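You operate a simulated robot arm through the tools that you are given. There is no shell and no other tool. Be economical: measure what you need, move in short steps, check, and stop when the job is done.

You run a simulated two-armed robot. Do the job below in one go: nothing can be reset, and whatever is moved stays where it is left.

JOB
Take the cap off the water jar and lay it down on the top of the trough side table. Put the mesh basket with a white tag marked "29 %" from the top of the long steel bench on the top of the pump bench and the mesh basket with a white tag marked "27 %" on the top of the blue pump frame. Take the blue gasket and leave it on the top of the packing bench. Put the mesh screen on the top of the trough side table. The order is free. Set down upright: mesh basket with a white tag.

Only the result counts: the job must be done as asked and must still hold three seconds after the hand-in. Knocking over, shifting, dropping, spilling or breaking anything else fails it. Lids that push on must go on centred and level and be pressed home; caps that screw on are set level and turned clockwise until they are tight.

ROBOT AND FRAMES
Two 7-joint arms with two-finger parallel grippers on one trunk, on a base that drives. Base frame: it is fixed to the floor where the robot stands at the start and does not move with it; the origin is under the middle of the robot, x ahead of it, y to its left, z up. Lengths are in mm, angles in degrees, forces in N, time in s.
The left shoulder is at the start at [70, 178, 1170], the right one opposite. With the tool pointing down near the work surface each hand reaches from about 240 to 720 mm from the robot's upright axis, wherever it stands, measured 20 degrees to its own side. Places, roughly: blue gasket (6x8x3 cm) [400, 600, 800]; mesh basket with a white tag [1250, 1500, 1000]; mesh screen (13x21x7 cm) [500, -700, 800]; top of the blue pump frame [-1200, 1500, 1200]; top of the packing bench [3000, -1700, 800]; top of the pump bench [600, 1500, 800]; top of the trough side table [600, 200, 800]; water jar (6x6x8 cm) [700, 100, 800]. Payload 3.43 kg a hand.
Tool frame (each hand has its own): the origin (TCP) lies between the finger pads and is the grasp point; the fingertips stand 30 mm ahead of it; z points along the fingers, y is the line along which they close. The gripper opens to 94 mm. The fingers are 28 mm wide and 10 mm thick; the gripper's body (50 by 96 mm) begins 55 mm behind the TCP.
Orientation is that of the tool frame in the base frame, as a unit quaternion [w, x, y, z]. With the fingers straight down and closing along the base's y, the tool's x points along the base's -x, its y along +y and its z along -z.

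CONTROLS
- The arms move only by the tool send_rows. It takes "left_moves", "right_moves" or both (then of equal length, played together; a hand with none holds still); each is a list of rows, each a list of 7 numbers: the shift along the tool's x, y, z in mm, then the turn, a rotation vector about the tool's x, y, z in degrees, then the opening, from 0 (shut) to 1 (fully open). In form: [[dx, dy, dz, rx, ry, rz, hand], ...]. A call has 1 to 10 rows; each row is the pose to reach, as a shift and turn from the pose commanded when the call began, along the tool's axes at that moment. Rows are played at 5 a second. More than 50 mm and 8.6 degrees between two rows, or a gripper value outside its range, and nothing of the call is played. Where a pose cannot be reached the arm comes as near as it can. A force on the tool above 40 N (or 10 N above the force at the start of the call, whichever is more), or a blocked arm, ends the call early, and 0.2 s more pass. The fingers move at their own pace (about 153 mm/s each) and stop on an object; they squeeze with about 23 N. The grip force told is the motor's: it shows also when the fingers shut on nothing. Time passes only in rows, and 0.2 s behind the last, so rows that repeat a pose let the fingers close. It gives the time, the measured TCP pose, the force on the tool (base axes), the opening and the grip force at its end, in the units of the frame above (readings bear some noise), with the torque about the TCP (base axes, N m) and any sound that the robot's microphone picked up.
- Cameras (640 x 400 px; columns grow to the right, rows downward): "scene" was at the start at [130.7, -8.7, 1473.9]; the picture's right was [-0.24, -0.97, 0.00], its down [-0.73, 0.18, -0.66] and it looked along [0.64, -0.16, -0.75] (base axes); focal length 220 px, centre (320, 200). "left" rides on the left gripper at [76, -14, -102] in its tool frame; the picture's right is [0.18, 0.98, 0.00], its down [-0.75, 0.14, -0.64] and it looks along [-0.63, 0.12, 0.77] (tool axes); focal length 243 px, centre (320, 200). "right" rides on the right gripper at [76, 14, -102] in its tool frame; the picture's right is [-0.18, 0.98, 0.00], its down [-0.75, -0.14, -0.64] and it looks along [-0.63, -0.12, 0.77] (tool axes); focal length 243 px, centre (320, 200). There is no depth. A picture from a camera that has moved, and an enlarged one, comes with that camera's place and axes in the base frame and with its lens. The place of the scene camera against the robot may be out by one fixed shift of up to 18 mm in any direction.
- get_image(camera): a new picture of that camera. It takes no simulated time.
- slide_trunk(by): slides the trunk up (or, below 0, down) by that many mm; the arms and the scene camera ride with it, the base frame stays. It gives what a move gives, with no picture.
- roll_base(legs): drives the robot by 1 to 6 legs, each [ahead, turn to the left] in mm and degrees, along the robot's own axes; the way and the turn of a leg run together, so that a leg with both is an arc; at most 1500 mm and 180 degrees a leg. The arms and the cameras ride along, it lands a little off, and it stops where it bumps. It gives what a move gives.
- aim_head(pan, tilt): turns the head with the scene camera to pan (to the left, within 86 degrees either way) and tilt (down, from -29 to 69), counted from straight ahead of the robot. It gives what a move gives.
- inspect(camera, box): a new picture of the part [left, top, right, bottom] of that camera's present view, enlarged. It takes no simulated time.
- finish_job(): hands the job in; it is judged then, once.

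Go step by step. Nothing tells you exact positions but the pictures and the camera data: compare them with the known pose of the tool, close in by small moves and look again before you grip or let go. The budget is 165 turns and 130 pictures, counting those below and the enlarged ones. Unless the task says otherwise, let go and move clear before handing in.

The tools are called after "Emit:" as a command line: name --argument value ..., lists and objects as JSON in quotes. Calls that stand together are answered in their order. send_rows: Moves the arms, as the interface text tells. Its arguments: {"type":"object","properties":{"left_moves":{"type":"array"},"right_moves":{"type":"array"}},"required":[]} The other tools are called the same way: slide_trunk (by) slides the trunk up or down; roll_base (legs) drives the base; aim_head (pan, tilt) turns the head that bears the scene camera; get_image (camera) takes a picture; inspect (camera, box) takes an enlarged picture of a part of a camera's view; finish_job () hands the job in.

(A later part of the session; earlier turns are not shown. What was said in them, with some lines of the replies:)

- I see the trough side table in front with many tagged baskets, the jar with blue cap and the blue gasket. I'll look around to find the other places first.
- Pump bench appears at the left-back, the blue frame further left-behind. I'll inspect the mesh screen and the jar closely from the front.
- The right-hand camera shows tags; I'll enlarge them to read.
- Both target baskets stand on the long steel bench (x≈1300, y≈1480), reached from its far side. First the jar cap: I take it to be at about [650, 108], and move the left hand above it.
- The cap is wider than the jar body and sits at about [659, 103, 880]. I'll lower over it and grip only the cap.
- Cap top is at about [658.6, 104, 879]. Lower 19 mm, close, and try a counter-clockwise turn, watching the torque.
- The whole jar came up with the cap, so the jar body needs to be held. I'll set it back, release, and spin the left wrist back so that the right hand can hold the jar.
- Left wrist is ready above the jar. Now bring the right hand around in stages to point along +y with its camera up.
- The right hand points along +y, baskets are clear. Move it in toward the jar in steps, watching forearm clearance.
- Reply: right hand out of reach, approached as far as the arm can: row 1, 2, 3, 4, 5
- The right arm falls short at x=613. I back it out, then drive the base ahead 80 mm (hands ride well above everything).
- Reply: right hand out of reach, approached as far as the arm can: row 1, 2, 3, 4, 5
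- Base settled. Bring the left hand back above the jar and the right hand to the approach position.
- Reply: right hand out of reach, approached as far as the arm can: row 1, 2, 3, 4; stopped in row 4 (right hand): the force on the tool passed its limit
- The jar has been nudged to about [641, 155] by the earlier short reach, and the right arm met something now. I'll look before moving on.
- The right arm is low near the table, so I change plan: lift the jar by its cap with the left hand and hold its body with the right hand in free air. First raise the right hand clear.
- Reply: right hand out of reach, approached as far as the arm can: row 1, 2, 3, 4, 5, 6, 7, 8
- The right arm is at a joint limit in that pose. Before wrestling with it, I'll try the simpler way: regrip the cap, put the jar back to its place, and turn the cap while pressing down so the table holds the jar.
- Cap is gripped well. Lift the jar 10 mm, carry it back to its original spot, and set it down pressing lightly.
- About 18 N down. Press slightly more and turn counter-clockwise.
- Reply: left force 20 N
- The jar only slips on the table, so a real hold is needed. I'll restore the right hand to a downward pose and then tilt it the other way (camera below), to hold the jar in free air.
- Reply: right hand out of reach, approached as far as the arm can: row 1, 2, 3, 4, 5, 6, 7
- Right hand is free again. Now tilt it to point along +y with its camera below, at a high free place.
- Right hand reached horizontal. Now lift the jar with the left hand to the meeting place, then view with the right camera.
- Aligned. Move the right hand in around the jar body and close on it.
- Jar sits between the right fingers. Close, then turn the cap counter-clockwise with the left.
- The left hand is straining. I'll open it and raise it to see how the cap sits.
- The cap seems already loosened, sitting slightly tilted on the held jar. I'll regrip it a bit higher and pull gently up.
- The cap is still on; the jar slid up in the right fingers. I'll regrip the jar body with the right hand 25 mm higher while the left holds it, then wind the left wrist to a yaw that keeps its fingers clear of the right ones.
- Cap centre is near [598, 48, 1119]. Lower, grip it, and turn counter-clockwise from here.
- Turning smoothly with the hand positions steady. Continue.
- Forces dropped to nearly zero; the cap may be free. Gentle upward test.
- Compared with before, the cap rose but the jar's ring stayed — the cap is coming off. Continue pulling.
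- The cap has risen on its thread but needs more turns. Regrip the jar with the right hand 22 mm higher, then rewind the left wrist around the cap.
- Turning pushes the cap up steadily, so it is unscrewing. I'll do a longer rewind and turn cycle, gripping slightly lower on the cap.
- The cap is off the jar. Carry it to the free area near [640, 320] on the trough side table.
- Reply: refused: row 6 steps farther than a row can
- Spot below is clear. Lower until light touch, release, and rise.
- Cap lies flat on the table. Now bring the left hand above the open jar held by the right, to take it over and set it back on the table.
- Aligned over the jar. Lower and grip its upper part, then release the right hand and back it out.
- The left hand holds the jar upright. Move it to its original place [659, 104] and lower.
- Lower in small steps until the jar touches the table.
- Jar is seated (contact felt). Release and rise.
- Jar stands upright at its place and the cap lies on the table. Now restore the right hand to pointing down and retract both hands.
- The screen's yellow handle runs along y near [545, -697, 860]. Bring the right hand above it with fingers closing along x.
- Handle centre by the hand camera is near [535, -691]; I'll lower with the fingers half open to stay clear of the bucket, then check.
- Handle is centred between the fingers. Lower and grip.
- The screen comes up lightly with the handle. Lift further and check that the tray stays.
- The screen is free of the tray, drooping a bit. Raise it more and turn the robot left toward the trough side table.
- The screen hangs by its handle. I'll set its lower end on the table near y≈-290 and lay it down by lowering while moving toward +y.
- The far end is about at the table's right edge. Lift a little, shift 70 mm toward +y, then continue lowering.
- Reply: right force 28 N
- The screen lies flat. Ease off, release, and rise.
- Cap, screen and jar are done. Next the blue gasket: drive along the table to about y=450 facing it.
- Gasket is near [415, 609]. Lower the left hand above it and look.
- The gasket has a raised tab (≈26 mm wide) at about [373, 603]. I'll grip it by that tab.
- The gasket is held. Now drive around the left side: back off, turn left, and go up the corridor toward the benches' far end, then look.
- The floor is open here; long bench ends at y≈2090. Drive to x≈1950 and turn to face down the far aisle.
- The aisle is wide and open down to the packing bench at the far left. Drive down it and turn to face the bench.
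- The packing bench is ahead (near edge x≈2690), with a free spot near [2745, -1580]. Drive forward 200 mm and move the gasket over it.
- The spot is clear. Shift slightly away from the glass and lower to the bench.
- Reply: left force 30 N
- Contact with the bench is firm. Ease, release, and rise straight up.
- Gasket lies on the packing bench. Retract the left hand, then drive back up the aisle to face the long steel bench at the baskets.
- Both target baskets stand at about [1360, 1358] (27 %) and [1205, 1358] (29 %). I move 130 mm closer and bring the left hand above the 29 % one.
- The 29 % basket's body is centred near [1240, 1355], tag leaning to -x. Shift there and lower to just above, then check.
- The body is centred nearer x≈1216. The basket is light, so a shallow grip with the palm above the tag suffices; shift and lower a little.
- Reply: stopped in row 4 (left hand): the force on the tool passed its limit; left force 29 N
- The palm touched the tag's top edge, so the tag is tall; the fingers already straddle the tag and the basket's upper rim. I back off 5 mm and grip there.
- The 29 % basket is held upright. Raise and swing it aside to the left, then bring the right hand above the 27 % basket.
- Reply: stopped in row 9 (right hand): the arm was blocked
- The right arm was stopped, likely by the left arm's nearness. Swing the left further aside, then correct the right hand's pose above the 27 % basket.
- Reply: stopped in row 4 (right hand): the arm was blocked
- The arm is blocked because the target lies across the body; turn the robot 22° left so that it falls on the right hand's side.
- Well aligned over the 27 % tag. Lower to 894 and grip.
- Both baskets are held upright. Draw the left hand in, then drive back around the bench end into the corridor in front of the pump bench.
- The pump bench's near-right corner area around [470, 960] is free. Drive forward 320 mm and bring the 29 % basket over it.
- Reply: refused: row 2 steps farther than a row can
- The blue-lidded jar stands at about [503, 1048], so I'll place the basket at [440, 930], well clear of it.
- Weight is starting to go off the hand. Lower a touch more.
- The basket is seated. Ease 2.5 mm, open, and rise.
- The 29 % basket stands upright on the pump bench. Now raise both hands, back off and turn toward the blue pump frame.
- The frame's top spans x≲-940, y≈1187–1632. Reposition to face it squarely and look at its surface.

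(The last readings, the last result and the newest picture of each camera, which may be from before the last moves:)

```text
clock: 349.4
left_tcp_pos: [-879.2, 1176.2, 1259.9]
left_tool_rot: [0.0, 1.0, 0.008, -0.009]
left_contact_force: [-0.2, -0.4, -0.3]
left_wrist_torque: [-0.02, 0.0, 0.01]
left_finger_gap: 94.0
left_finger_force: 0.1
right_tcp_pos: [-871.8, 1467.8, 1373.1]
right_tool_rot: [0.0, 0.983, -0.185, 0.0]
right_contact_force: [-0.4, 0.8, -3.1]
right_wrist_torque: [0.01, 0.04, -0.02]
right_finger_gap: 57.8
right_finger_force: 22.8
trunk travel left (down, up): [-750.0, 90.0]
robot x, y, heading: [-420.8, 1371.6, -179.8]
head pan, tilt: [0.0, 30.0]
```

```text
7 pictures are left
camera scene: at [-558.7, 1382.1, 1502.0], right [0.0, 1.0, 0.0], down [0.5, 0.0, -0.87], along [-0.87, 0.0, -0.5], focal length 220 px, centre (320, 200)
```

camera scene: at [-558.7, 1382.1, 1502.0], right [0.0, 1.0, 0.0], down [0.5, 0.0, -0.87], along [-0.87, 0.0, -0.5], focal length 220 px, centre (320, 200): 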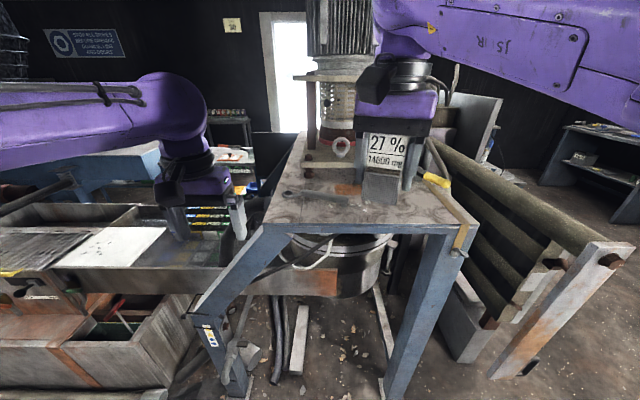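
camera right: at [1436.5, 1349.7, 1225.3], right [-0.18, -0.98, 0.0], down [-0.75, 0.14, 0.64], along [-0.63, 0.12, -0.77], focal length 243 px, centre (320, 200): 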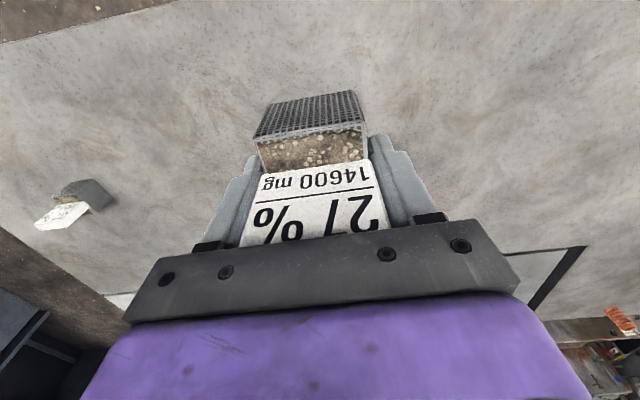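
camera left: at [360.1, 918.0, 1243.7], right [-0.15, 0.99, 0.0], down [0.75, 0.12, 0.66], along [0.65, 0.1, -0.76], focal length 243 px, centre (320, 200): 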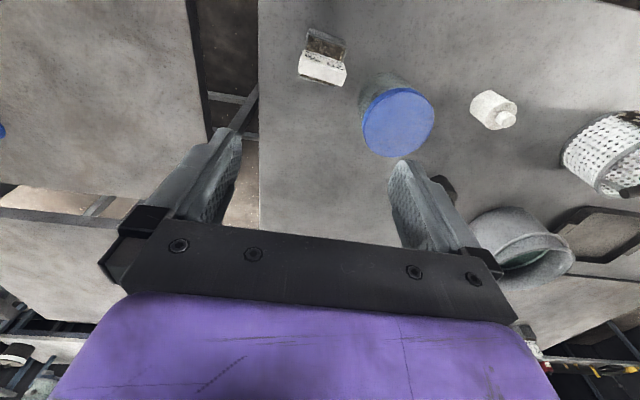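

Emit:
inspect --camera "scene" --box '[255, 165, 485, 245]'

```text
2.78 times, centred on (370, 205) of scene
camera zoom: at [-558.7, 1382.1, 1502.0], right [0.0, 1.0, 0.0], down [0.5, 0.0, -0.87], along [-0.87, 0.0, -0.5], focal length 613 px, centre (181, 186)
```

zoom: 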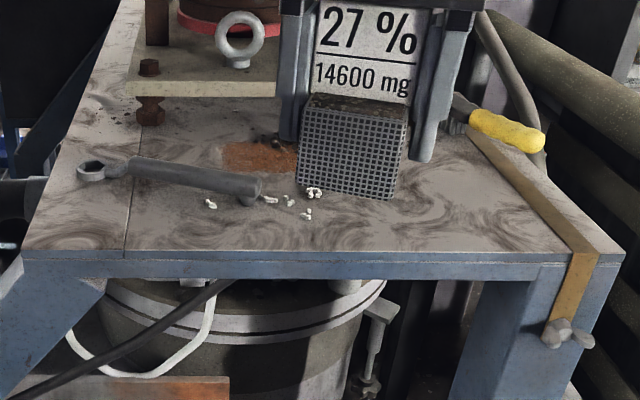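

A clear patch lies at about [-1045, 1610] between the loose crumbs and the strap. Move the 27 % basket over it.

Emit:
send_rows --right_moves '[[-43, -14, 0, 0, 0, 0, 0], [-86, -28, 0, 0, 0, 0, 0], [-129, -42, 0, 0, 0, 0, 0], [-171, -56, 0, 0, 0, 0, 0], [-212.8, -69.5, 0, 0, 0, 0, 0], [-212.8, -69.5, 30, 0, 0, 0, 0], [-212.8, -69.5, 55, 0, 0, 0, 0], [-212.8, -69.5, 55, 0, 0, 0, 0]]'

Emit:
inspect --camera "scene" --box '[255, 125, 485, 245]'

Emit:
get_image --camera "right"

```text
clock: 351.2
left_tcp_pos: [-879.4, 1177.7, 1260.4]
left_tool_rot: [0.001, 1.0, 0.009, -0.008]
left_contact_force: [-0.7, -0.6, -0.4]
left_wrist_torque: [-0.01, 0.01, 0.02]
left_finger_gap: 94.1
left_finger_force: 0.1
right_tcp_pos: [-1013.8, 1614.2, 1331.5]
right_tool_rot: [0.001, 0.983, -0.185, 0.0]
right_contact_force: [0.2, -0.2, -2.2]
right_wrist_torque: [-0.03, 0.0, 0.0]
right_finger_gap: 57.9
right_finger_force: 23.3
right hand out of reach, approached as far as the arm can: row 3, 4, 5, 6, 7, 8
trunk travel left (down, up): [-750.0, 90.0]
robot x, y, heading: [-422.4, 1376.0, -179.4]
head pan, tilt: [0.0, 30.0]
```

```text
2.78 times, centred on (370, 185) of scene
camera zoom: at [-559.5, 1383.7, 1501.9], right [-0.01, 1.0, 0.0], down [0.5, 0.0, -0.87], along [-0.87, -0.01, -0.5], focal length 613 px, centre (181, 242)
```

zoom: 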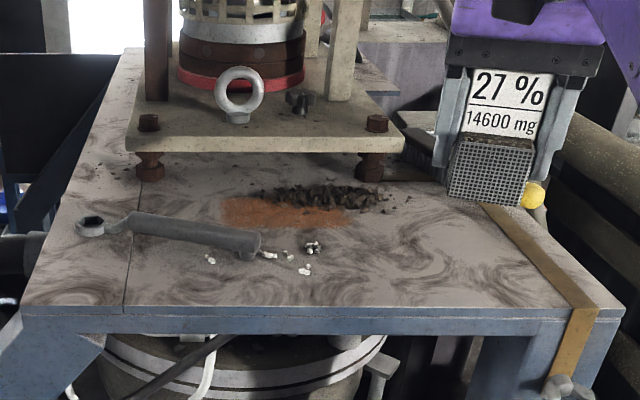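

```text
4 pictures are left
camera right: at [-948.7, 1574.7, 1431.6], right [-0.53, -0.85, 0.0], down [-0.65, 0.41, 0.64], along [-0.55, 0.34, -0.77], focal length 243 px, centre (320, 200)
```

right: 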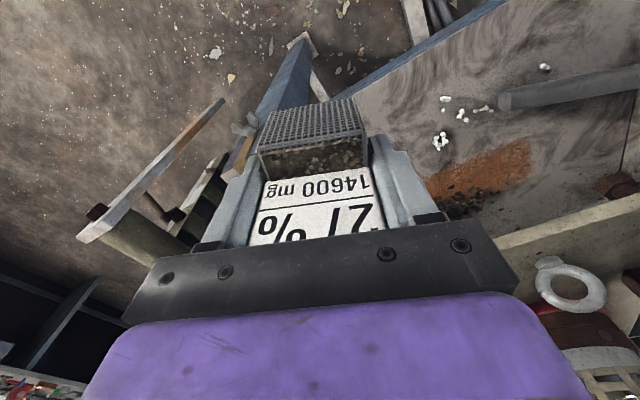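

The arm is at its reach limit. Raise a bit, drive 80 mm nearer, and correct to [-1040, 1597].

Emit:
send_rows --right_moves '[[40, 0, -30, 0, 0, 0, 0], [80, 0, -50, 0, 0, 0, 0], [80, 0, -50, 0, 0, 0, 0]]'

Emit:
roll_base --legs '[[85, 0]]'

Emit:
send_rows --right_moves '[[0, 0, 0, 0, 0, 0, 0], [0, 0, 0, 0, 0, 0, 0]]'

```text
clock: 352.0
left_tcp_pos: [-881.8, 1176.6, 1258.6]
left_tool_rot: [0.001, 1.0, 0.008, -0.007]
left_contact_force: [-0.3, 0.1, 0.2]
left_wrist_torque: [-0.04, -0.08, 0.01]
left_finger_gap: 94.0
left_finger_force: 0.1
right_tcp_pos: [-941.9, 1585.0, 1379.7]
right_tool_rot: [-0.001, 0.983, -0.185, 0.002]
right_contact_force: [0.3, 0.5, -2.7]
right_wrist_torque: [0.0, 0.02, -0.02]
right_finger_gap: 58.3
right_finger_force: 23.4
trunk travel left (down, up): [-750.0, 90.0]
robot x, y, heading: [-421.8, 1373.6, -179.4]
head pan, tilt: [0.0, 30.0]
```

```text
clock: 353.1
left_tcp_pos: [-948.0, 1176.4, 1266.6]
left_tool_rot: [0.0, 1.0, 0.008, -0.016]
left_contact_force: [0.3, -0.2, 0.7]
left_wrist_torque: [0.0, 0.09, -0.02]
left_finger_gap: 93.9
left_finger_force: 0.0
right_tcp_pos: [-1005.5, 1584.3, 1389.7]
right_tool_rot: [0.0, 0.983, -0.185, -0.007]
right_contact_force: [1.8, -0.4, -1.4]
right_wrist_torque: [0.0, 0.14, 0.0]
right_finger_gap: 58.1
right_finger_force: 22.8
trunk travel left (down, up): [-750.0, 90.0]
robot x, y, heading: [-504.8, 1377.2, -179.6]
head pan, tilt: [0.0, 30.0]
```

```text
clock: 353.7
left_tcp_pos: [-957.5, 1177.0, 1263.4]
left_tool_rot: [0.0, 1.0, 0.009, -0.012]
left_contact_force: [-0.5, -0.4, 0.3]
left_wrist_torque: [-0.01, 0.01, 0.01]
left_finger_gap: 94.3
left_finger_force: 0.1
right_tcp_pos: [-1015.0, 1584.5, 1386.1]
right_tool_rot: [0.0, 0.983, -0.186, -0.003]
right_contact_force: [0.6, 0.0, -2.5]
right_wrist_torque: [-0.01, 0.05, 0.0]
right_finger_gap: 58.2
right_finger_force: 22.9
trunk travel left (down, up): [-750.0, 90.0]
robot x, y, heading: [-504.3, 1373.0, -179.8]
head pan, tilt: [0.0, 30.0]
```

Emit:
send_rows --right_moves '[[-8, -1, 20, 0, 0, 0, 0], [-14, -3, 45, 0, 0, 0, 0], [-18, -3, 65, 0, 0, 0, 0], [-18, -3, 65, 0, 0, 0, 0]]'

Emit:
inspect --camera "scene" --box '[255, 125, 515, 285]'

```text
clock: 354.7
left_tcp_pos: [-961.7, 1176.2, 1260.7]
left_tool_rot: [0.001, 1.0, 0.009, -0.01]
left_contact_force: [-0.1, 0.2, -0.2]
left_wrist_torque: [0.03, 0.0, 0.02]
left_finger_gap: 94.0
left_finger_force: 0.2
right_tcp_pos: [-1037.3, 1593.5, 1317.5]
right_tool_rot: [0.0, 0.983, -0.186, -0.002]
right_contact_force: [0.4, 0.4, -2.4]
right_wrist_torque: [0.0, 0.02, 0.01]
right_finger_gap: 57.8
right_finger_force: 22.6
trunk travel left (down, up): [-750.0, 90.0]
robot x, y, heading: [-505.0, 1375.0, -179.7]
head pan, tilt: [0.0, 30.0]
```

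```text
2.46 times, centred on (385, 205) of scene
camera zoom: at [-642.5, 1381.6, 1501.9], right [-0.01, 1.0, 0.0], down [0.5, 0.0, -0.87], along [-0.87, 0.0, -0.5], focal length 542 px, centre (160, 188)
```

zoom: 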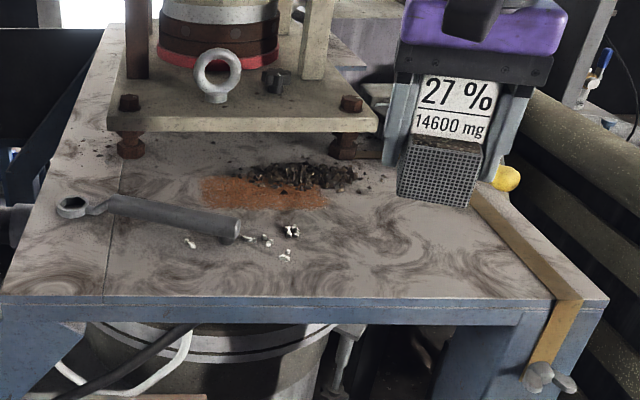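

The basket hangs over a clear patch. Lower gently until contact.

Emit:
send_rows --right_moves '[[0, 0, 8, 0, 0, 0, 0], [0, 0, 15, 0, 0, 0, 0], [0, 0, 18, 0, 0, 0, 0]]'

Emit:
send_rows --right_moves '[[0, 0, 2, 0, 0, 0, 0], [0, 0, 4, 0, 0, 0, 0], [0, 0, 6, 0, 0, 0, 0]]'

```text
clock: 355.5
left_tcp_pos: [-961.3, 1176.2, 1260.5]
left_tool_rot: [0.001, 1.0, 0.008, -0.011]
left_contact_force: [0.3, 0.1, -0.4]
left_wrist_torque: [0.0, 0.02, 0.01]
left_finger_gap: 94.0
left_finger_force: 0.0
right_tcp_pos: [-1035.8, 1593.4, 1299.6]
right_tool_rot: [0.0, 0.983, -0.185, -0.002]
right_contact_force: [0.0, 0.4, -2.7]
right_wrist_torque: [-0.02, 0.0, -0.01]
right_finger_gap: 57.8
right_finger_force: 22.9
trunk travel left (down, up): [-750.0, 90.0]
robot x, y, heading: [-509.4, 1375.4, -179.6]
head pan, tilt: [0.0, 30.0]
```

```text
clock: 356.3
left_tcp_pos: [-963.1, 1176.1, 1262.2]
left_tool_rot: [0.0, 1.0, 0.009, -0.01]
left_contact_force: [0.3, -0.6, -0.2]
left_wrist_torque: [-0.03, 0.0, -0.02]
left_finger_gap: 94.0
left_finger_force: 0.0
right_tcp_pos: [-1036.7, 1593.9, 1295.1]
right_tool_rot: [-0.001, 0.983, -0.184, -0.003]
right_contact_force: [0.0, 0.4, -2.3]
right_wrist_torque: [0.01, 0.04, -0.01]
right_finger_gap: 58.0
right_finger_force: 22.9
trunk travel left (down, up): [-750.0, 90.0]
robot x, y, heading: [-505.9, 1374.9, -179.7]
head pan, tilt: [0.0, 30.0]
```

Emit:
send_rows --right_moves '[[0, 0, 2, 0, 0, 0, 0], [0, 0, 3, 0, 0, 0, 0], [0, 0, 4, 0, 0, 0, 0]]'

```text
clock: 357.1
left_tcp_pos: [-961.3, 1177.1, 1261.1]
left_tool_rot: [0.0, 1.0, 0.009, -0.011]
left_contact_force: [0.4, 0.9, 0.1]
left_wrist_torque: [0.0, 0.0, 0.0]
left_finger_gap: 94.0
left_finger_force: 0.1
right_tcp_pos: [-1036.6, 1594.3, 1291.1]
right_tool_rot: [-0.001, 0.983, -0.185, -0.002]
right_contact_force: [-0.1, -0.4, -2.5]
right_wrist_torque: [0.04, 0.0, 0.01]
right_finger_gap: 58.1
right_finger_force: 23.1
trunk travel left (down, up): [-750.0, 90.0]
robot x, y, heading: [-505.2, 1375.8, -179.6]
head pan, tilt: [0.0, 30.0]
```

Emit:
send_rows --right_moves '[[0, 0, 2, 0, 0, 0, 0], [0, 0, 4, 0, 0, 0, 0], [0, 0, 6, 0, 0, 0, 0]]'

Emit:
send_rows --right_moves '[[0, 0, 1.5, 0, 0, 0, 0], [0, 0, 3, 0, 0, 0, 0]]'

```text
clock: 357.9
left_tcp_pos: [-962.1, 1176.7, 1260.6]
left_tool_rot: [0.0, 1.0, 0.009, -0.01]
left_contact_force: [0.6, -0.7, 0.5]
left_wrist_torque: [0.0, 0.01, 0.0]
left_finger_gap: 94.1
left_finger_force: 0.0
right_tcp_pos: [-1035.5, 1594.0, 1284.3]
right_tool_rot: [-0.001, 0.983, -0.184, -0.001]
right_contact_force: [0.3, -0.1, -3.0]
right_wrist_torque: [0.0, 0.01, -0.03]
right_finger_gap: 57.8
right_finger_force: 23.2
trunk travel left (down, up): [-750.0, 90.0]
robot x, y, heading: [-505.6, 1373.8, -179.6]
head pan, tilt: [0.0, 30.0]
```

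```text
clock: 358.5
left_tcp_pos: [-962.2, 1176.8, 1260.6]
left_tool_rot: [0.0, 1.0, 0.008, -0.01]
left_contact_force: [0.0, -0.3, 0.0]
left_wrist_torque: [0.02, 0.04, 0.02]
left_finger_gap: 94.1
left_finger_force: 0.0
right_tcp_pos: [-1037.0, 1592.9, 1281.1]
right_tool_rot: [-0.001, 0.983, -0.185, -0.001]
right_contact_force: [0.1, 0.5, -2.4]
right_wrist_torque: [-0.01, 0.01, 0.0]
right_finger_gap: 58.0
right_finger_force: 23.4
trunk travel left (down, up): [-750.0, 90.0]
robot x, y, heading: [-503.2, 1376.6, -179.6]
head pan, tilt: [0.0, 30.0]
```

No contact yet; look once to judge the remaining height.

Emit:
inspect --camera "scene" --box '[355, 125, 515, 245]'

```text
3.33 times, centred on (435, 185) of scene
camera zoom: at [-642.2, 1381.7, 1501.9], right [-0.01, 1.0, 0.0], down [0.5, 0.0, -0.87], along [-0.87, 0.0, -0.5], focal length 734 px, centre (-63, 250)
```

zoom: 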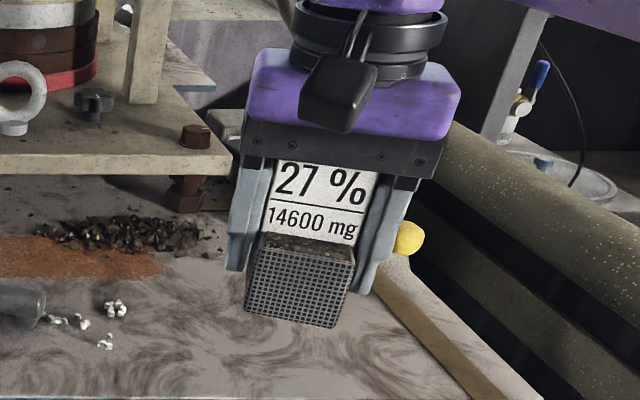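

Emit:
send_rows --right_moves '[[-2, 0, 2, 0, 0, 0, 0], [-4, 0, 4, 0, 0, 0, 0], [-6, 0, 6, 0, 0, 0, 0], [-8, 0, 8, 0, 0, 0, 0]]'

Emit:
send_rows --right_moves '[[0, 0, 2, 0, 0, 0, 0], [0, 0, 4, 0, 0, 0, 0], [0, 0, 6, 0, 0, 0, 0]]'

```text
clock: 359.5
left_tcp_pos: [-962.1, 1174.7, 1261.5]
left_tool_rot: [0.0, 1.0, 0.009, -0.011]
left_contact_force: [-0.1, -0.4, -0.7]
left_wrist_torque: [0.02, 0.01, 0.0]
left_finger_gap: 93.9
left_finger_force: 0.1
right_tcp_pos: [-1043.7, 1596.1, 1272.6]
right_tool_rot: [-0.001, 0.983, -0.185, -0.002]
right_contact_force: [-0.3, 0.3, -2.7]
right_wrist_torque: [0.01, -0.01, 0.01]
right_finger_gap: 58.1
right_finger_force: 23.1
trunk travel left (down, up): [-750.0, 90.0]
robot x, y, heading: [-505.5, 1372.8, -179.8]
head pan, tilt: [0.0, 30.0]
```

```text
clock: 360.3
left_tcp_pos: [-961.9, 1175.7, 1262.4]
left_tool_rot: [0.0, 1.0, 0.008, -0.011]
left_contact_force: [0.4, -0.2, -0.3]
left_wrist_torque: [0.02, -0.01, -0.01]
left_finger_gap: 94.1
left_finger_force: 0.1
right_tcp_pos: [-1043.7, 1597.5, 1267.3]
right_tool_rot: [0.0, 0.983, -0.184, -0.001]
right_contact_force: [0.2, 0.0, -3.3]
right_wrist_torque: [0.02, -0.02, 0.02]
right_finger_gap: 58.2
right_finger_force: 22.9
trunk travel left (down, up): [-750.0, 90.0]
robot x, y, heading: [-509.2, 1374.2, -179.7]
head pan, tilt: [0.0, 30.0]
```

Two views show the top is really at z≈1115 with its near edge at x≈-1086, so I was still in front of it. Raise, drive 130 mm nearer and shift toward y≈1680.

Emit:
send_rows --right_moves '[[0, 0, -30, 0, 0, 0, 0], [0, 0, -60, 0, 0, 0, 0]]'

Emit:
roll_base --legs '[[130, 0]]'

Emit:
send_rows --right_moves '[[0, 0, 0, 0, 0, 0, 0], [-10, -27, 0, 0, 0, 0, 0], [-20, -54, 0, 0, 0, 0, 0], [-26, -80, 0, 0, 0, 0, 0], [-26, -80, 0, 0, 0, 0, 0]]'

Emit:
inspect --camera "scene" --box '[315, 105, 555, 285]'

```text
clock: 360.9
left_tcp_pos: [-960.8, 1176.9, 1261.5]
left_tool_rot: [0.0, 1.0, 0.008, -0.011]
left_contact_force: [-1.4, -0.1, 0.1]
left_wrist_torque: [0.01, -0.02, 0.02]
left_finger_gap: 94.2
left_finger_force: 0.0
right_tcp_pos: [-1044.8, 1596.6, 1326.5]
right_tool_rot: [0.0, 0.983, -0.186, -0.001]
right_contact_force: [-0.4, 0.2, -2.6]
right_wrist_torque: [0.03, 0.0, 0.02]
right_finger_gap: 57.8
right_finger_force: 23.2
trunk travel left (down, up): [-750.0, 90.0]
robot x, y, heading: [-504.9, 1375.6, -179.6]
head pan, tilt: [0.0, 30.0]
```

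```text
clock: 362.2
left_tcp_pos: [-1089.8, 1174.9, 1263.1]
left_tool_rot: [0.0, 1.0, 0.009, -0.011]
left_contact_force: [1.1, -0.5, -0.1]
left_wrist_torque: [0.01, -0.02, 0.0]
left_finger_gap: 94.0
left_finger_force: 0.0
right_tcp_pos: [-1171.9, 1596.6, 1327.9]
right_tool_rot: [0.0, 0.983, -0.185, -0.003]
right_contact_force: [-0.5, 0.2, -2.3]
right_wrist_torque: [0.02, 0.02, 0.0]
right_finger_gap: 57.9
right_finger_force: 22.8
trunk travel left (down, up): [-750.0, 90.0]
robot x, y, heading: [-636.4, 1374.6, -179.7]
head pan, tilt: [0.0, 30.0]
```

```text
clock: 363.4
left_tcp_pos: [-1091.5, 1175.5, 1261.8]
left_tool_rot: [0.0, 1.0, 0.008, -0.01]
left_contact_force: [-0.4, 0.2, 0.3]
left_wrist_torque: [-0.03, 0.0, 0.01]
left_finger_gap: 94.0
left_finger_force: 0.1
right_tcp_pos: [-1167.3, 1680.5, 1326.8]
right_tool_rot: [-0.001, 0.983, -0.185, -0.001]
right_contact_force: [-0.1, 0.5, -2.0]
right_wrist_torque: [0.01, 0.01, -0.01]
right_finger_gap: 57.6
right_finger_force: 23.5
trunk travel left (down, up): [-750.0, 90.0]
robot x, y, heading: [-634.2, 1369.8, -179.8]
head pan, tilt: [0.0, 30.0]
```

```text
2.22 times, centred on (435, 195) of scene
camera zoom: at [-771.5, 1380.7, 1501.9], right [-0.01, 1.0, 0.0], down [0.5, 0.0, -0.87], along [-0.87, 0.0, -0.5], focal length 489 px, centre (64, 211)
```

zoom: 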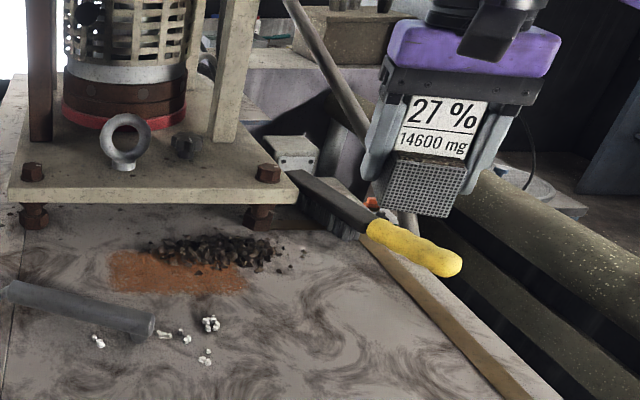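

Using the crumbs in two views, the top is at z≈1157, and the clear patch is near [-1150, 1640]. Move there and lower in steps.

Emit:
send_rows --right_moves '[[15, 16, 0, 0, 0, 0, 0], [30.5, 31.6, 0, 0, 0, 0, 0], [30.5, 31.6, 25, 0, 0, 0, 0], [30.5, 31.6, 50, 0, 0, 0, 0], [30.5, 31.6, 62, 0, 0, 0, 0], [30.5, 31.6, 62, 0, 0, 0, 0]]'

Emit:
send_rows --right_moves '[[0, 0, 2, 0, 0, 0, 0], [0, 0, 4, 0, 0, 0, 0], [0, 0, 6, 0, 0, 0, 0]]'

Emit:
send_rows --right_moves '[[0, 0, 1.5, 0, 0, 0, 0], [0, 0, 3, 0, 0, 0, 0]]'

```text
clock: 364.8
left_tcp_pos: [-1089.9, 1175.4, 1262.6]
left_tool_rot: [0.0, 1.0, 0.01, -0.011]
left_contact_force: [0.4, -0.1, 0.2]
left_wrist_torque: [0.01, -0.02, 0.02]
left_finger_gap: 93.7
left_finger_force: 0.0
right_tcp_pos: [-1151.7, 1639.5, 1263.6]
right_tool_rot: [0.0, 0.983, -0.185, -0.001]
right_contact_force: [-0.2, 0.3, -2.1]
right_wrist_torque: [0.02, 0.02, -0.02]
right_finger_gap: 58.2
right_finger_force: 23.0
trunk travel left (down, up): [-750.0, 90.0]
robot x, y, heading: [-635.3, 1371.4, -179.4]
head pan, tilt: [0.0, 30.0]
```

```text
clock: 365.6
left_tcp_pos: [-1091.3, 1175.7, 1261.1]
left_tool_rot: [0.0, 1.0, 0.008, -0.011]
left_contact_force: [0.5, 0.4, -0.3]
left_wrist_torque: [0.02, 0.0, 0.01]
left_finger_gap: 93.8
left_finger_force: 0.0
right_tcp_pos: [-1151.8, 1639.3, 1260.2]
right_tool_rot: [0.0, 0.983, -0.186, -0.002]
right_contact_force: [0.7, -0.5, -1.4]
right_wrist_torque: [0.01, -0.01, 0.01]
right_finger_gap: 58.2
right_finger_force: 23.2
trunk travel left (down, up): [-750.0, 90.0]
robot x, y, heading: [-632.5, 1373.1, -179.6]
head pan, tilt: [0.0, 30.0]
```

```text
clock: 366.2
left_tcp_pos: [-1091.2, 1176.3, 1260.9]
left_tool_rot: [0.0, 1.0, 0.009, -0.01]
left_contact_force: [-0.6, -0.1, 0.2]
left_wrist_torque: [0.05, 0.03, 0.01]
left_finger_gap: 94.1
left_finger_force: 0.1
right_tcp_pos: [-1151.8, 1638.7, 1256.0]
right_tool_rot: [0.0, 0.983, -0.184, -0.001]
right_contact_force: [-1.0, 0.4, -2.6]
right_wrist_torque: [0.02, 0.0, 0.02]
right_finger_gap: 58.0
right_finger_force: 23.3
trunk travel left (down, up): [-750.0, 90.0]
robot x, y, heading: [-633.5, 1374.5, -180.2]
head pan, tilt: [0.0, 30.0]
```

Emit:
send_rows --right_moves '[[0, 0, 1.5, 0, 0, 0, 0], [0, 0, 3, 0, 0, 0, 0]]'

Emit:
send_rows --right_moves '[[0, 0, 1.5, 0, 0, 0, 0], [0, 0, 3, 0, 0, 0, 0]]'

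Emit:
send_rows --right_moves '[[0, 0, 1.5, 0, 0, 0, 0], [0, 0, 3, 0, 0, 0, 0]]'

```text
clock: 366.8
left_tcp_pos: [-1091.0, 1176.3, 1261.7]
left_tool_rot: [0.0, 1.0, 0.009, -0.01]
left_contact_force: [0.1, 0.4, -0.2]
left_wrist_torque: [0.0, 0.04, 0.0]
left_finger_gap: 93.9
left_finger_force: 0.1
right_tcp_pos: [-1152.4, 1640.2, 1253.4]
right_tool_rot: [0.0, 0.983, -0.185, -0.001]
right_contact_force: [-0.2, 0.2, -2.3]
right_wrist_torque: [-0.02, 0.02, -0.01]
right_finger_gap: 58.1
right_finger_force: 23.5
trunk travel left (down, up): [-750.0, 90.0]
robot x, y, heading: [-639.1, 1373.3, -179.6]
head pan, tilt: [0.0, 30.0]
```

```text
clock: 367.4
left_tcp_pos: [-1091.4, 1176.7, 1260.5]
left_tool_rot: [0.0, 1.0, 0.008, -0.01]
left_contact_force: [-0.5, 0.0, 0.1]
left_wrist_torque: [0.03, -0.03, 0.04]
left_finger_gap: 94.3
left_finger_force: 0.0
right_tcp_pos: [-1152.3, 1639.3, 1249.7]
right_tool_rot: [0.0, 0.983, -0.185, -0.002]
right_contact_force: [-0.1, -0.1, -3.5]
right_wrist_torque: [0.05, -0.02, 0.02]
right_finger_gap: 58.3
right_finger_force: 22.8
trunk travel left (down, up): [-750.0, 90.0]
robot x, y, heading: [-632.9, 1373.9, -179.5]
head pan, tilt: [0.0, 30.0]
```

```text
clock: 368.0
left_tcp_pos: [-1091.0, 1174.9, 1260.0]
left_tool_rot: [0.001, 1.0, 0.009, -0.01]
left_contact_force: [0.2, 0.1, 0.5]
left_wrist_torque: [-0.03, -0.03, 0.0]
left_finger_gap: 94.0
left_finger_force: 0.1
right_tcp_pos: [-1151.5, 1639.4, 1246.7]
right_tool_rot: [0.0, 0.983, -0.185, -0.002]
right_contact_force: [0.4, -0.8, -2.5]
right_wrist_torque: [0.04, -0.03, -0.01]
right_finger_gap: 58.1
right_finger_force: 22.2
trunk travel left (down, up): [-750.0, 90.0]
robot x, y, heading: [-634.2, 1375.6, -179.6]
head pan, tilt: [0.0, 30.0]
```

Emit:
send_rows --right_moves '[[-1, 0, 1.5, 0, 0, 0, 0], [-3, 0, 3, 0, 0, 0, 0], [-5, 0, 5, 0, 0, 0, 0]]'

Emit:
send_rows --right_moves '[[0, 0, 1.5, 0, 0, 0, 0], [0, 0, 3, 0, 0, 0, 0], [0, 0, 4, 0, 0, 0, 0]]'

Emit:
send_rows --right_moves '[[0, 0, 1.5, 0, 0, 0, 0], [0, 0, 3, 0, 0, 0, 0], [0, 0, 4, 0, 0, 0, 0]]'

```text
clock: 368.8
left_tcp_pos: [-1091.0, 1176.1, 1262.3]
left_tool_rot: [0.0, 1.0, 0.009, -0.01]
left_contact_force: [0.7, 0.4, 0.2]
left_wrist_torque: [-0.03, 0.02, 0.02]
left_finger_gap: 94.1
left_finger_force: 0.1
right_tcp_pos: [-1155.5, 1641.2, 1244.1]
right_tool_rot: [0.0, 0.983, -0.184, -0.002]
right_contact_force: [0.6, -0.4, -2.5]
right_wrist_torque: [0.01, 0.04, 0.0]
right_finger_gap: 58.0
right_finger_force: 22.8
trunk travel left (down, up): [-750.0, 90.0]
robot x, y, heading: [-639.5, 1372.0, -179.9]
head pan, tilt: [0.0, 30.0]
```

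```text
clock: 369.6
left_tcp_pos: [-1091.7, 1175.3, 1262.1]
left_tool_rot: [0.001, 1.0, 0.009, -0.011]
left_contact_force: [-0.1, -0.2, -0.7]
left_wrist_torque: [-0.03, 0.01, 0.01]
left_finger_gap: 93.9
left_finger_force: 0.0
right_tcp_pos: [-1155.8, 1640.2, 1237.0]
right_tool_rot: [0.0, 0.983, -0.185, -0.001]
right_contact_force: [-0.1, -0.1, -2.4]
right_wrist_torque: [-0.02, 0.05, -0.01]
right_finger_gap: 58.0
right_finger_force: 22.2
trunk travel left (down, up): [-750.0, 90.0]
robot x, y, heading: [-636.5, 1372.7, -179.6]
head pan, tilt: [0.0, 30.0]
```

```text
clock: 370.4
left_tcp_pos: [-1092.3, 1176.6, 1261.9]
left_tool_rot: [0.0, 1.0, 0.008, -0.01]
left_contact_force: [0.7, -0.3, 0.1]
left_wrist_torque: [0.01, 0.01, 0.02]
left_finger_gap: 94.0
left_finger_force: 0.1
right_tcp_pos: [-1157.0, 1641.1, 1234.4]
right_tool_rot: [0.0, 0.983, -0.185, -0.002]
right_contact_force: [0.7, 0.3, -2.8]
right_wrist_torque: [0.01, 0.03, -0.04]
right_finger_gap: 57.7
right_finger_force: 22.5
trunk travel left (down, up): [-750.0, 90.0]
robot x, y, heading: [-639.4, 1373.5, -179.7]
head pan, tilt: [0.0, 30.0]
```

Emit:
send_rows --right_moves '[[-1, 0, 2, 0, 0, 0, 0], [-3, 0, 4, 0, 0, 0, 0], [-5, 0, 6, 0, 0, 0, 0]]'

Emit:
send_rows --right_moves '[[0, 0, 1.5, 0, 0, 0, 0], [0, 0, 3, 0, 0, 0, 0], [0, 0, 4, 0, 0, 0, 0]]'

Emit:
send_rows --right_moves '[[0, 0, 1.5, 0, 0, 0, 0], [0, 0, 3, 0, 0, 0, 0], [0, 0, 4, 0, 0, 0, 0]]'

```text
clock: 371.2
left_tcp_pos: [-1091.5, 1175.4, 1262.4]
left_tool_rot: [0.0, 1.0, 0.008, -0.011]
left_contact_force: [0.0, 0.3, -1.1]
left_wrist_torque: [0.0, -0.02, -0.01]
left_finger_gap: 93.9
left_finger_force: 0.0
right_tcp_pos: [-1161.9, 1643.3, 1228.0]
right_tool_rot: [-0.001, 0.983, -0.185, -0.001]
right_contact_force: [-1.2, -0.4, -3.3]
right_wrist_torque: [0.05, 0.02, 0.0]
right_finger_gap: 57.9
right_finger_force: 23.0
trunk travel left (down, up): [-750.0, 90.0]
robot x, y, heading: [-636.6, 1372.8, -179.9]
head pan, tilt: [0.0, 30.0]
```

```text
clock: 372.0
left_tcp_pos: [-1090.5, 1176.0, 1261.5]
left_tool_rot: [0.0, 1.0, 0.008, -0.01]
left_contact_force: [0.6, 0.3, -0.3]
left_wrist_torque: [0.0, 0.03, 0.01]
left_finger_gap: 93.7
left_finger_force: 0.1
right_tcp_pos: [-1160.8, 1643.3, 1224.2]
right_tool_rot: [0.0, 0.983, -0.185, -0.001]
right_contact_force: [-0.4, 0.0, -3.7]
right_wrist_torque: [0.0, -0.03, -0.03]
right_finger_gap: 57.9
right_finger_force: 23.0
trunk travel left (down, up): [-750.0, 90.0]
robot x, y, heading: [-636.8, 1374.5, -179.9]
head pan, tilt: [0.0, 30.0]
```

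```text
clock: 372.8
left_tcp_pos: [-1092.0, 1176.4, 1262.1]
left_tool_rot: [0.0, 1.0, 0.008, -0.01]
left_contact_force: [-0.1, -0.7, -1.6]
left_wrist_torque: [0.01, 0.03, -0.01]
left_finger_gap: 94.3
left_finger_force: 0.2
right_tcp_pos: [-1161.7, 1642.7, 1219.5]
right_tool_rot: [-0.001, 0.983, -0.185, -0.001]
right_contact_force: [-0.1, 0.2, -2.3]
right_wrist_torque: [-0.01, 0.02, 0.02]
right_finger_gap: 57.9
right_finger_force: 23.2
trunk travel left (down, up): [-750.0, 90.0]
robot x, y, heading: [-632.0, 1374.5, -179.4]
head pan, tilt: [0.0, 30.0]
```

Emit:
send_rows --right_moves '[[-3, -2, 2, 0, 0, 0, 0], [-6, -4, 4, 0, 0, 0, 0], [-10, -6, 5, 0, 0, 0, 0]]'

Emit:
send_rows --right_moves '[[0, 0, 1.5, 0, 0, 0, 0], [0, 0, 3, 0, 0, 0, 0]]'

Emit:
send_rows --right_moves '[[0, 0, 1.5, 0, 0, 0, 0], [0, 0, 3, 0, 0, 0, 0]]'

```text
clock: 373.6
left_tcp_pos: [-1092.2, 1176.7, 1261.5]
left_tool_rot: [0.001, 1.0, 0.009, -0.011]
left_contact_force: [-0.6, -0.6, -0.2]
left_wrist_torque: [-0.01, -0.01, -0.01]
left_finger_gap: 93.9
left_finger_force: 0.0
right_tcp_pos: [-1168.1, 1652.2, 1215.7]
right_tool_rot: [0.0, 0.983, -0.185, -0.002]
right_contact_force: [0.0, 0.2, -2.7]
right_wrist_torque: [-0.04, 0.01, 0.02]
right_finger_gap: 58.0
right_finger_force: 23.2
trunk travel left (down, up): [-750.0, 90.0]
robot x, y, heading: [-634.9, 1368.4, -179.8]
head pan, tilt: [0.0, 30.0]
```

```text
clock: 374.2
left_tcp_pos: [-1091.4, 1175.9, 1261.1]
left_tool_rot: [0.0, 1.0, 0.009, -0.011]
left_contact_force: [0.3, -1.3, -0.2]
left_wrist_torque: [0.0, -0.01, -0.02]
left_finger_gap: 94.1
left_finger_force: 0.0
right_tcp_pos: [-1169.2, 1651.8, 1211.0]
right_tool_rot: [-0.001, 0.983, -0.185, -0.001]
right_contact_force: [-0.2, -0.2, -1.8]
right_wrist_torque: [0.01, 0.0, -0.02]
right_finger_gap: 57.9
right_finger_force: 23.2
trunk travel left (down, up): [-750.0, 90.0]
robot x, y, heading: [-636.6, 1371.2, -179.8]
head pan, tilt: [0.0, 30.0]
```

```text
clock: 374.8
left_tcp_pos: [-1092.2, 1176.2, 1261.4]
left_tool_rot: [-0.001, 1.0, 0.009, -0.01]
left_contact_force: [0.1, -0.1, 0.4]
left_wrist_torque: [0.03, 0.02, -0.03]
left_finger_gap: 94.1
left_finger_force: 0.1
right_tcp_pos: [-1167.5, 1651.9, 1209.0]
right_tool_rot: [0.0, 0.983, -0.184, -0.001]
right_contact_force: [0.2, 0.2, -3.2]
right_wrist_torque: [-0.03, -0.03, 0.03]
right_finger_gap: 58.0
right_finger_force: 23.1
trunk travel left (down, up): [-750.0, 90.0]
robot x, y, heading: [-633.7, 1370.9, -179.2]
head pan, tilt: [0.0, 30.0]
```

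I use the last picture to check the basket against the surface.

Emit:
inspect --camera "scene" --box '[340, 150, 540, 300]'

```text
2.67 times, centred on (440, 225) of scene
camera zoom: at [-771.7, 1381.1, 1501.9], right [-0.01, 1.0, 0.0], down [0.5, 0.0, -0.87], along [-0.87, 0.0, -0.5], focal length 587 px, centre (0, 133)
```

zoom: 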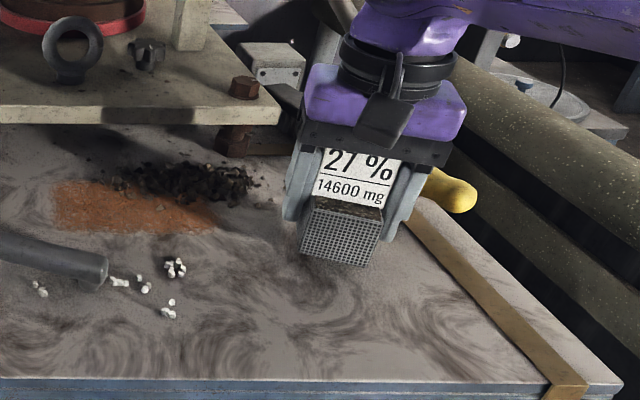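

The basket is just above a clear part of the top, with its shadow closing in. Continue lowering in small steps to contact.

Emit:
send_rows --right_moves '[[0, 0, 1.5, 0, 0, 0, 0], [0, 0, 3, 0, 0, 0, 0]]'

Emit:
send_rows --right_moves '[[0, 0, 1.5, 0, 0, 0, 0], [0, 0, 3, 0, 0, 0, 0]]'

Emit:
send_rows --right_moves '[[0, 0, 1.5, 0, 0, 0, 0], [0, 0, 3, 0, 0, 0, 0]]'

Emit:
send_rows --right_moves '[[0, 0, 1.5, 0, 0, 0, 0], [0, 0, 3, 0, 0, 0, 0]]'

```text
clock: 375.4
left_tcp_pos: [-1091.2, 1176.4, 1261.8]
left_tool_rot: [0.001, 1.0, 0.009, -0.01]
left_contact_force: [-0.3, -0.4, -0.1]
left_wrist_torque: [0.0, 0.0, 0.01]
left_finger_gap: 94.0
left_finger_force: 0.0
right_tcp_pos: [-1168.1, 1652.5, 1206.8]
right_tool_rot: [-0.001, 0.983, -0.185, -0.002]
right_contact_force: [-0.5, -0.5, -2.6]
right_wrist_torque: [-0.05, 0.01, -0.02]
right_finger_gap: 57.9
right_finger_force: 23.2
trunk travel left (down, up): [-750.0, 90.0]
robot x, y, heading: [-634.9, 1371.2, -179.3]
head pan, tilt: [0.0, 30.0]
```

```text
clock: 376.0
left_tcp_pos: [-1090.3, 1175.6, 1260.4]
left_tool_rot: [0.0, 1.0, 0.009, -0.011]
left_contact_force: [0.5, 0.6, 0.7]
left_wrist_torque: [0.01, -0.01, 0.03]
left_finger_gap: 94.0
left_finger_force: 0.1
right_tcp_pos: [-1167.9, 1651.3, 1203.9]
right_tool_rot: [0.0, 0.983, -0.185, -0.002]
right_contact_force: [-0.4, 0.2, -2.4]
right_wrist_torque: [0.0, -0.01, -0.03]
right_finger_gap: 58.1
right_finger_force: 22.9
trunk travel left (down, up): [-750.0, 90.0]
robot x, y, heading: [-637.0, 1373.2, -179.7]
head pan, tilt: [0.0, 30.0]
```

```text
clock: 376.6
left_tcp_pos: [-1090.9, 1176.0, 1262.4]
left_tool_rot: [0.0, 1.0, 0.009, -0.01]
left_contact_force: [-0.8, 0.3, 0.2]
left_wrist_torque: [-0.02, 0.0, -0.01]
left_finger_gap: 94.1
left_finger_force: 0.2
right_tcp_pos: [-1168.0, 1653.2, 1201.3]
right_tool_rot: [0.0, 0.983, -0.185, -0.001]
right_contact_force: [0.7, -0.6, -1.8]
right_wrist_torque: [0.0, 0.01, -0.04]
right_finger_gap: 58.0
right_finger_force: 23.1
trunk travel left (down, up): [-750.0, 90.0]
robot x, y, heading: [-636.0, 1372.3, -179.8]
head pan, tilt: [0.0, 30.0]
```

```text
clock: 377.2
left_tcp_pos: [-1091.4, 1176.0, 1262.4]
left_tool_rot: [0.0, 1.0, 0.009, -0.01]
left_contact_force: [-0.1, 0.6, -0.8]
left_wrist_torque: [0.0, -0.01, -0.01]
left_finger_gap: 94.1
left_finger_force: 0.1
right_tcp_pos: [-1168.1, 1652.1, 1197.7]
right_tool_rot: [0.001, 0.983, -0.185, -0.002]
right_contact_force: [0.3, -0.4, -3.1]
right_wrist_torque: [0.0, 0.0, 0.02]
right_finger_gap: 57.9
right_finger_force: 23.2
trunk travel left (down, up): [-750.0, 90.0]
robot x, y, heading: [-634.7, 1374.0, -179.7]
head pan, tilt: [0.0, 30.0]
```

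Emit:
send_rows --right_moves '[[0, 0, 1.5, 0, 0, 0, 0], [0, 0, 3, 0, 0, 0, 0]]'

Emit:
send_rows --right_moves '[[0, 0, 1.5, 0, 0, 0, 0], [0, 0, 3, 0, 0, 0, 0]]'

Emit:
send_rows --right_moves '[[0, 0, 1.5, 0, 0, 0, 0], [0, 0, 3, 0, 0, 0, 0]]'

Emit:
send_rows --right_moves '[[0, 0, 1.5, 0, 0, 0, 0], [0, 0, 3, 0, 0, 0, 0]]'

```text
clock: 377.8
left_tcp_pos: [-1090.5, 1175.6, 1261.6]
left_tool_rot: [0.0, 1.0, 0.008, -0.012]
left_contact_force: [0.6, -0.4, 0.4]
left_wrist_torque: [0.01, 0.0, 0.0]
left_finger_gap: 94.0
left_finger_force: 0.0
right_tcp_pos: [-1168.0, 1652.2, 1193.8]
right_tool_rot: [0.0, 0.983, -0.186, -0.001]
right_contact_force: [-0.6, 0.9, -2.1]
right_wrist_torque: [0.04, 0.03, -0.01]
right_finger_gap: 58.2
right_finger_force: 22.9
trunk travel left (down, up): [-750.0, 90.0]
robot x, y, heading: [-634.5, 1376.1, -180.0]
head pan, tilt: [0.0, 30.0]
```

```text
clock: 378.4
left_tcp_pos: [-1089.4, 1176.2, 1262.1]
left_tool_rot: [0.0, 1.0, 0.009, -0.012]
left_contact_force: [-0.5, 0.7, -0.1]
left_wrist_torque: [-0.02, 0.02, 0.02]
left_finger_gap: 94.0
left_finger_force: 0.1
right_tcp_pos: [-1167.6, 1651.7, 1195.4]
right_tool_rot: [0.0, 0.983, -0.184, -0.005]
right_contact_force: [-5.0, 2.3, 16.0]
right_wrist_torque: [0.05, -0.11, 0.04]
right_finger_gap: 57.9
right_finger_force: 23.2
trunk travel left (down, up): [-750.0, 90.0]
robot x, y, heading: [-635.9, 1375.4, -179.7]
head pan, tilt: [0.0, 30.0]
```

```text
clock: 379.1
left_tcp_pos: [-1089.6, 1174.5, 1262.7]
left_tool_rot: [-0.001, 1.0, 0.009, -0.012]
left_contact_force: [-0.4, -1.2, 0.8]
left_wrist_torque: [0.02, 0.02, -0.03]
left_finger_gap: 94.0
left_finger_force: 0.0
right_tcp_pos: [-1166.9, 1651.8, 1192.9]
right_tool_rot: [0.0, 0.983, -0.184, -0.007]
right_contact_force: [2.1, -0.1, 11.1]
right_wrist_torque: [0.04, -0.52, 0.04]
right_finger_gap: 58.1
right_finger_force: 22.8
trunk travel left (down, up): [-750.0, 90.0]
robot x, y, heading: [-635.6, 1371.9, -179.6]
head pan, tilt: [0.0, 30.0]
stopped in row 2 (right hand): the force on the tool passed its limit (the readings are from after the stop); the commanded pose is now the measured one
```

```text
clock: 379.8
left_tcp_pos: [-1087.6, 1175.5, 1262.9]
left_tool_rot: [-0.001, 1.0, 0.009, -0.012]
left_contact_force: [-0.5, 0.5, 0.6]
left_wrist_torque: [0.0, 0.01, 0.02]
left_finger_gap: 94.1
left_finger_force: 0.0
right_tcp_pos: [-1166.8, 1651.0, 1192.6]
right_tool_rot: [0.001, 0.982, -0.186, -0.01]
right_contact_force: [-4.7, 4.8, 37.6]
right_wrist_torque: [0.06, -0.95, 0.11]
right_finger_gap: 57.9
right_finger_force: 23.0
trunk travel left (down, up): [-750.0, 90.0]
robot x, y, heading: [-635.2, 1373.8, -179.6]
head pan, tilt: [0.0, 30.0]
```

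Firm contact. Ease up until the load is near zero.

Emit:
send_rows --right_moves '[[0, 0, -2, 0, 0, 0, 0], [0, 0, -3, 0, 0, 0, 0], [0, 0, -3, 0, 0, 0, 0]]'

```text
clock: 380.6
left_tcp_pos: [-1087.9, 1174.8, 1262.4]
left_tool_rot: [-0.001, 1.0, 0.009, -0.012]
left_contact_force: [-0.1, 0.0, 0.3]
left_wrist_torque: [-0.03, -0.03, 0.0]
left_finger_gap: 93.7
left_finger_force: 0.0
right_tcp_pos: [-1166.9, 1651.5, 1192.5]
right_tool_rot: [0.0, 0.983, -0.184, -0.006]
right_contact_force: [-5.1, 4.8, 29.1]
right_wrist_torque: [-0.04, -0.69, 0.07]
right_finger_gap: 57.8
right_finger_force: 23.1
trunk travel left (down, up): [-750.0, 90.0]
robot x, y, heading: [-633.9, 1370.6, -179.5]
head pan, tilt: [0.0, 30.0]
```

Emit:
send_rows --right_moves '[[0, 0, -1.5, 0, 0, 0, 0], [0, 0, -3, 0, 0, 0, 0], [0, 0, -3, 0, 0, 0, 0]]'

```text
clock: 381.4
left_tcp_pos: [-1091.7, 1175.6, 1261.6]
left_tool_rot: [0.0, 1.0, 0.009, -0.01]
left_contact_force: [-0.3, -0.5, -0.7]
left_wrist_torque: [0.01, 0.01, 0.01]
left_finger_gap: 93.9
left_finger_force: 0.1
right_tcp_pos: [-1169.4, 1652.5, 1192.8]
right_tool_rot: [0.0, 0.983, -0.185, -0.004]
right_contact_force: [-0.6, -0.3, -1.8]
right_wrist_torque: [0.01, -0.01, 0.0]
right_finger_gap: 58.0
right_finger_force: 22.6
trunk travel left (down, up): [-750.0, 90.0]
robot x, y, heading: [-636.5, 1376.4, -179.7]
head pan, tilt: [0.0, 30.0]
```

Emit:
send_rows --right_moves '[[0, 0, 1, 0, 0, 0, 0], [0, 0, 1, 0, 0, 0, 0]]'

```text
clock: 381.9
left_tcp_pos: [-1089.7, 1175.5, 1259.6]
left_tool_rot: [0.0, 1.0, 0.008, -0.011]
left_contact_force: [-1.2, 0.0, 0.6]
left_wrist_torque: [-0.01, 0.03, -0.01]
left_finger_gap: 94.2
left_finger_force: 0.1
right_tcp_pos: [-1169.2, 1651.6, 1191.7]
right_tool_rot: [0.0, 0.983, -0.185, -0.004]
right_contact_force: [0.1, -0.5, -2.1]
right_wrist_torque: [-0.02, -0.09, 0.0]
right_finger_gap: 58.0
right_finger_force: 22.9
trunk travel left (down, up): [-750.0, 90.0]
robot x, y, heading: [-633.5, 1375.5, -179.9]
head pan, tilt: [0.0, 30.0]
```

Emit:
send_rows --right_moves '[[0, 0, 1, 0, 0, 0, 0], [0, 0, 1, 0, 0, 0, 0]]'

```text
clock: 382.6
left_tcp_pos: [-1090.5, 1175.1, 1262.1]
left_tool_rot: [0.0, 1.0, 0.009, -0.011]
left_contact_force: [-0.3, -0.4, -0.1]
left_wrist_torque: [0.02, 0.02, 0.03]
left_finger_gap: 94.3
left_finger_force: 0.0
right_tcp_pos: [-1168.5, 1652.6, 1193.7]
right_tool_rot: [-0.001, 0.983, -0.185, -0.006]
right_contact_force: [-2.2, -1.2, 6.6]
right_wrist_torque: [0.11, -0.2, 0.02]
right_finger_gap: 58.0
right_finger_force: 22.5
trunk travel left (down, up): [-750.0, 90.0]
robot x, y, heading: [-635.0, 1373.0, -179.6]
head pan, tilt: [0.0, 30.0]
```

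Light contact now. Open and rise straight up.

Emit:
send_rows --right_moves '[[0, 0, 0, 0, 0, 0, 0.72], [0, 0, 0, 0, 0, 0, 0.8], [0, 0, 0, 0, 0, 0, 0.85], [0, 0, -15, 0, 0, 0, 0.85], [0, 0, -40, 0, 0, 0, 0.85], [0, 0, -80, 0, 0, 0, 0.85], [0, 0, -120, 0, 0, 0, 1], [0, 0, -150, 0, 0, 0, 1]]'

```text
clock: 384.4
left_tcp_pos: [-1090.1, 1175.9, 1261.2]
left_tool_rot: [0.0, 1.0, 0.01, -0.011]
left_contact_force: [-0.5, -0.3, 1.5]
left_wrist_torque: [-0.01, 0.01, 0.0]
left_finger_gap: 93.8
left_finger_force: 0.1
right_tcp_pos: [-1165.5, 1651.9, 1343.4]
right_tool_rot: [0.0, 0.983, -0.184, -0.005]
right_contact_force: [-0.3, -0.1, 0.3]
right_wrist_torque: [-0.01, 0.02, 0.03]
right_finger_gap: 93.9
right_finger_force: 0.0
trunk travel left (down, up): [-750.0, 90.0]
robot x, y, heading: [-636.2, 1371.1, -179.7]
head pan, tilt: [0.0, 30.0]
```

Everything has been set down and both hands are clear; no sound of a fall was reported. Handing in.

Emit:
finish_job

```text
The job is handed in.
```

I handed the job in with all five items set down and both hands clear. I couldn't check the last placement by picture because the picture budget had run out.

- **Cap:** it is unscrewed and lying flat on the trough side table. While I was working on it the jar got nudged about 50 mm. I put it back upright within a few millimetres of its original place.
- **Mesh screen:** it is lying flat on the trough side table, and its tray stayed on the other table.
- **Blue gasket:** it is on the packing bench, confirmed by picture.
- **29 % basket:** it is standing upright on the pump bench, confirmed by picture.
- **27 % basket:** it is on the blue pump frame. I lowered it onto a clear patch and felt contact before letting go. Contact peaked near the 40 N limit, so I eased off before releasing. No sound of a fall was reported, but I did not see it standing afterwards.
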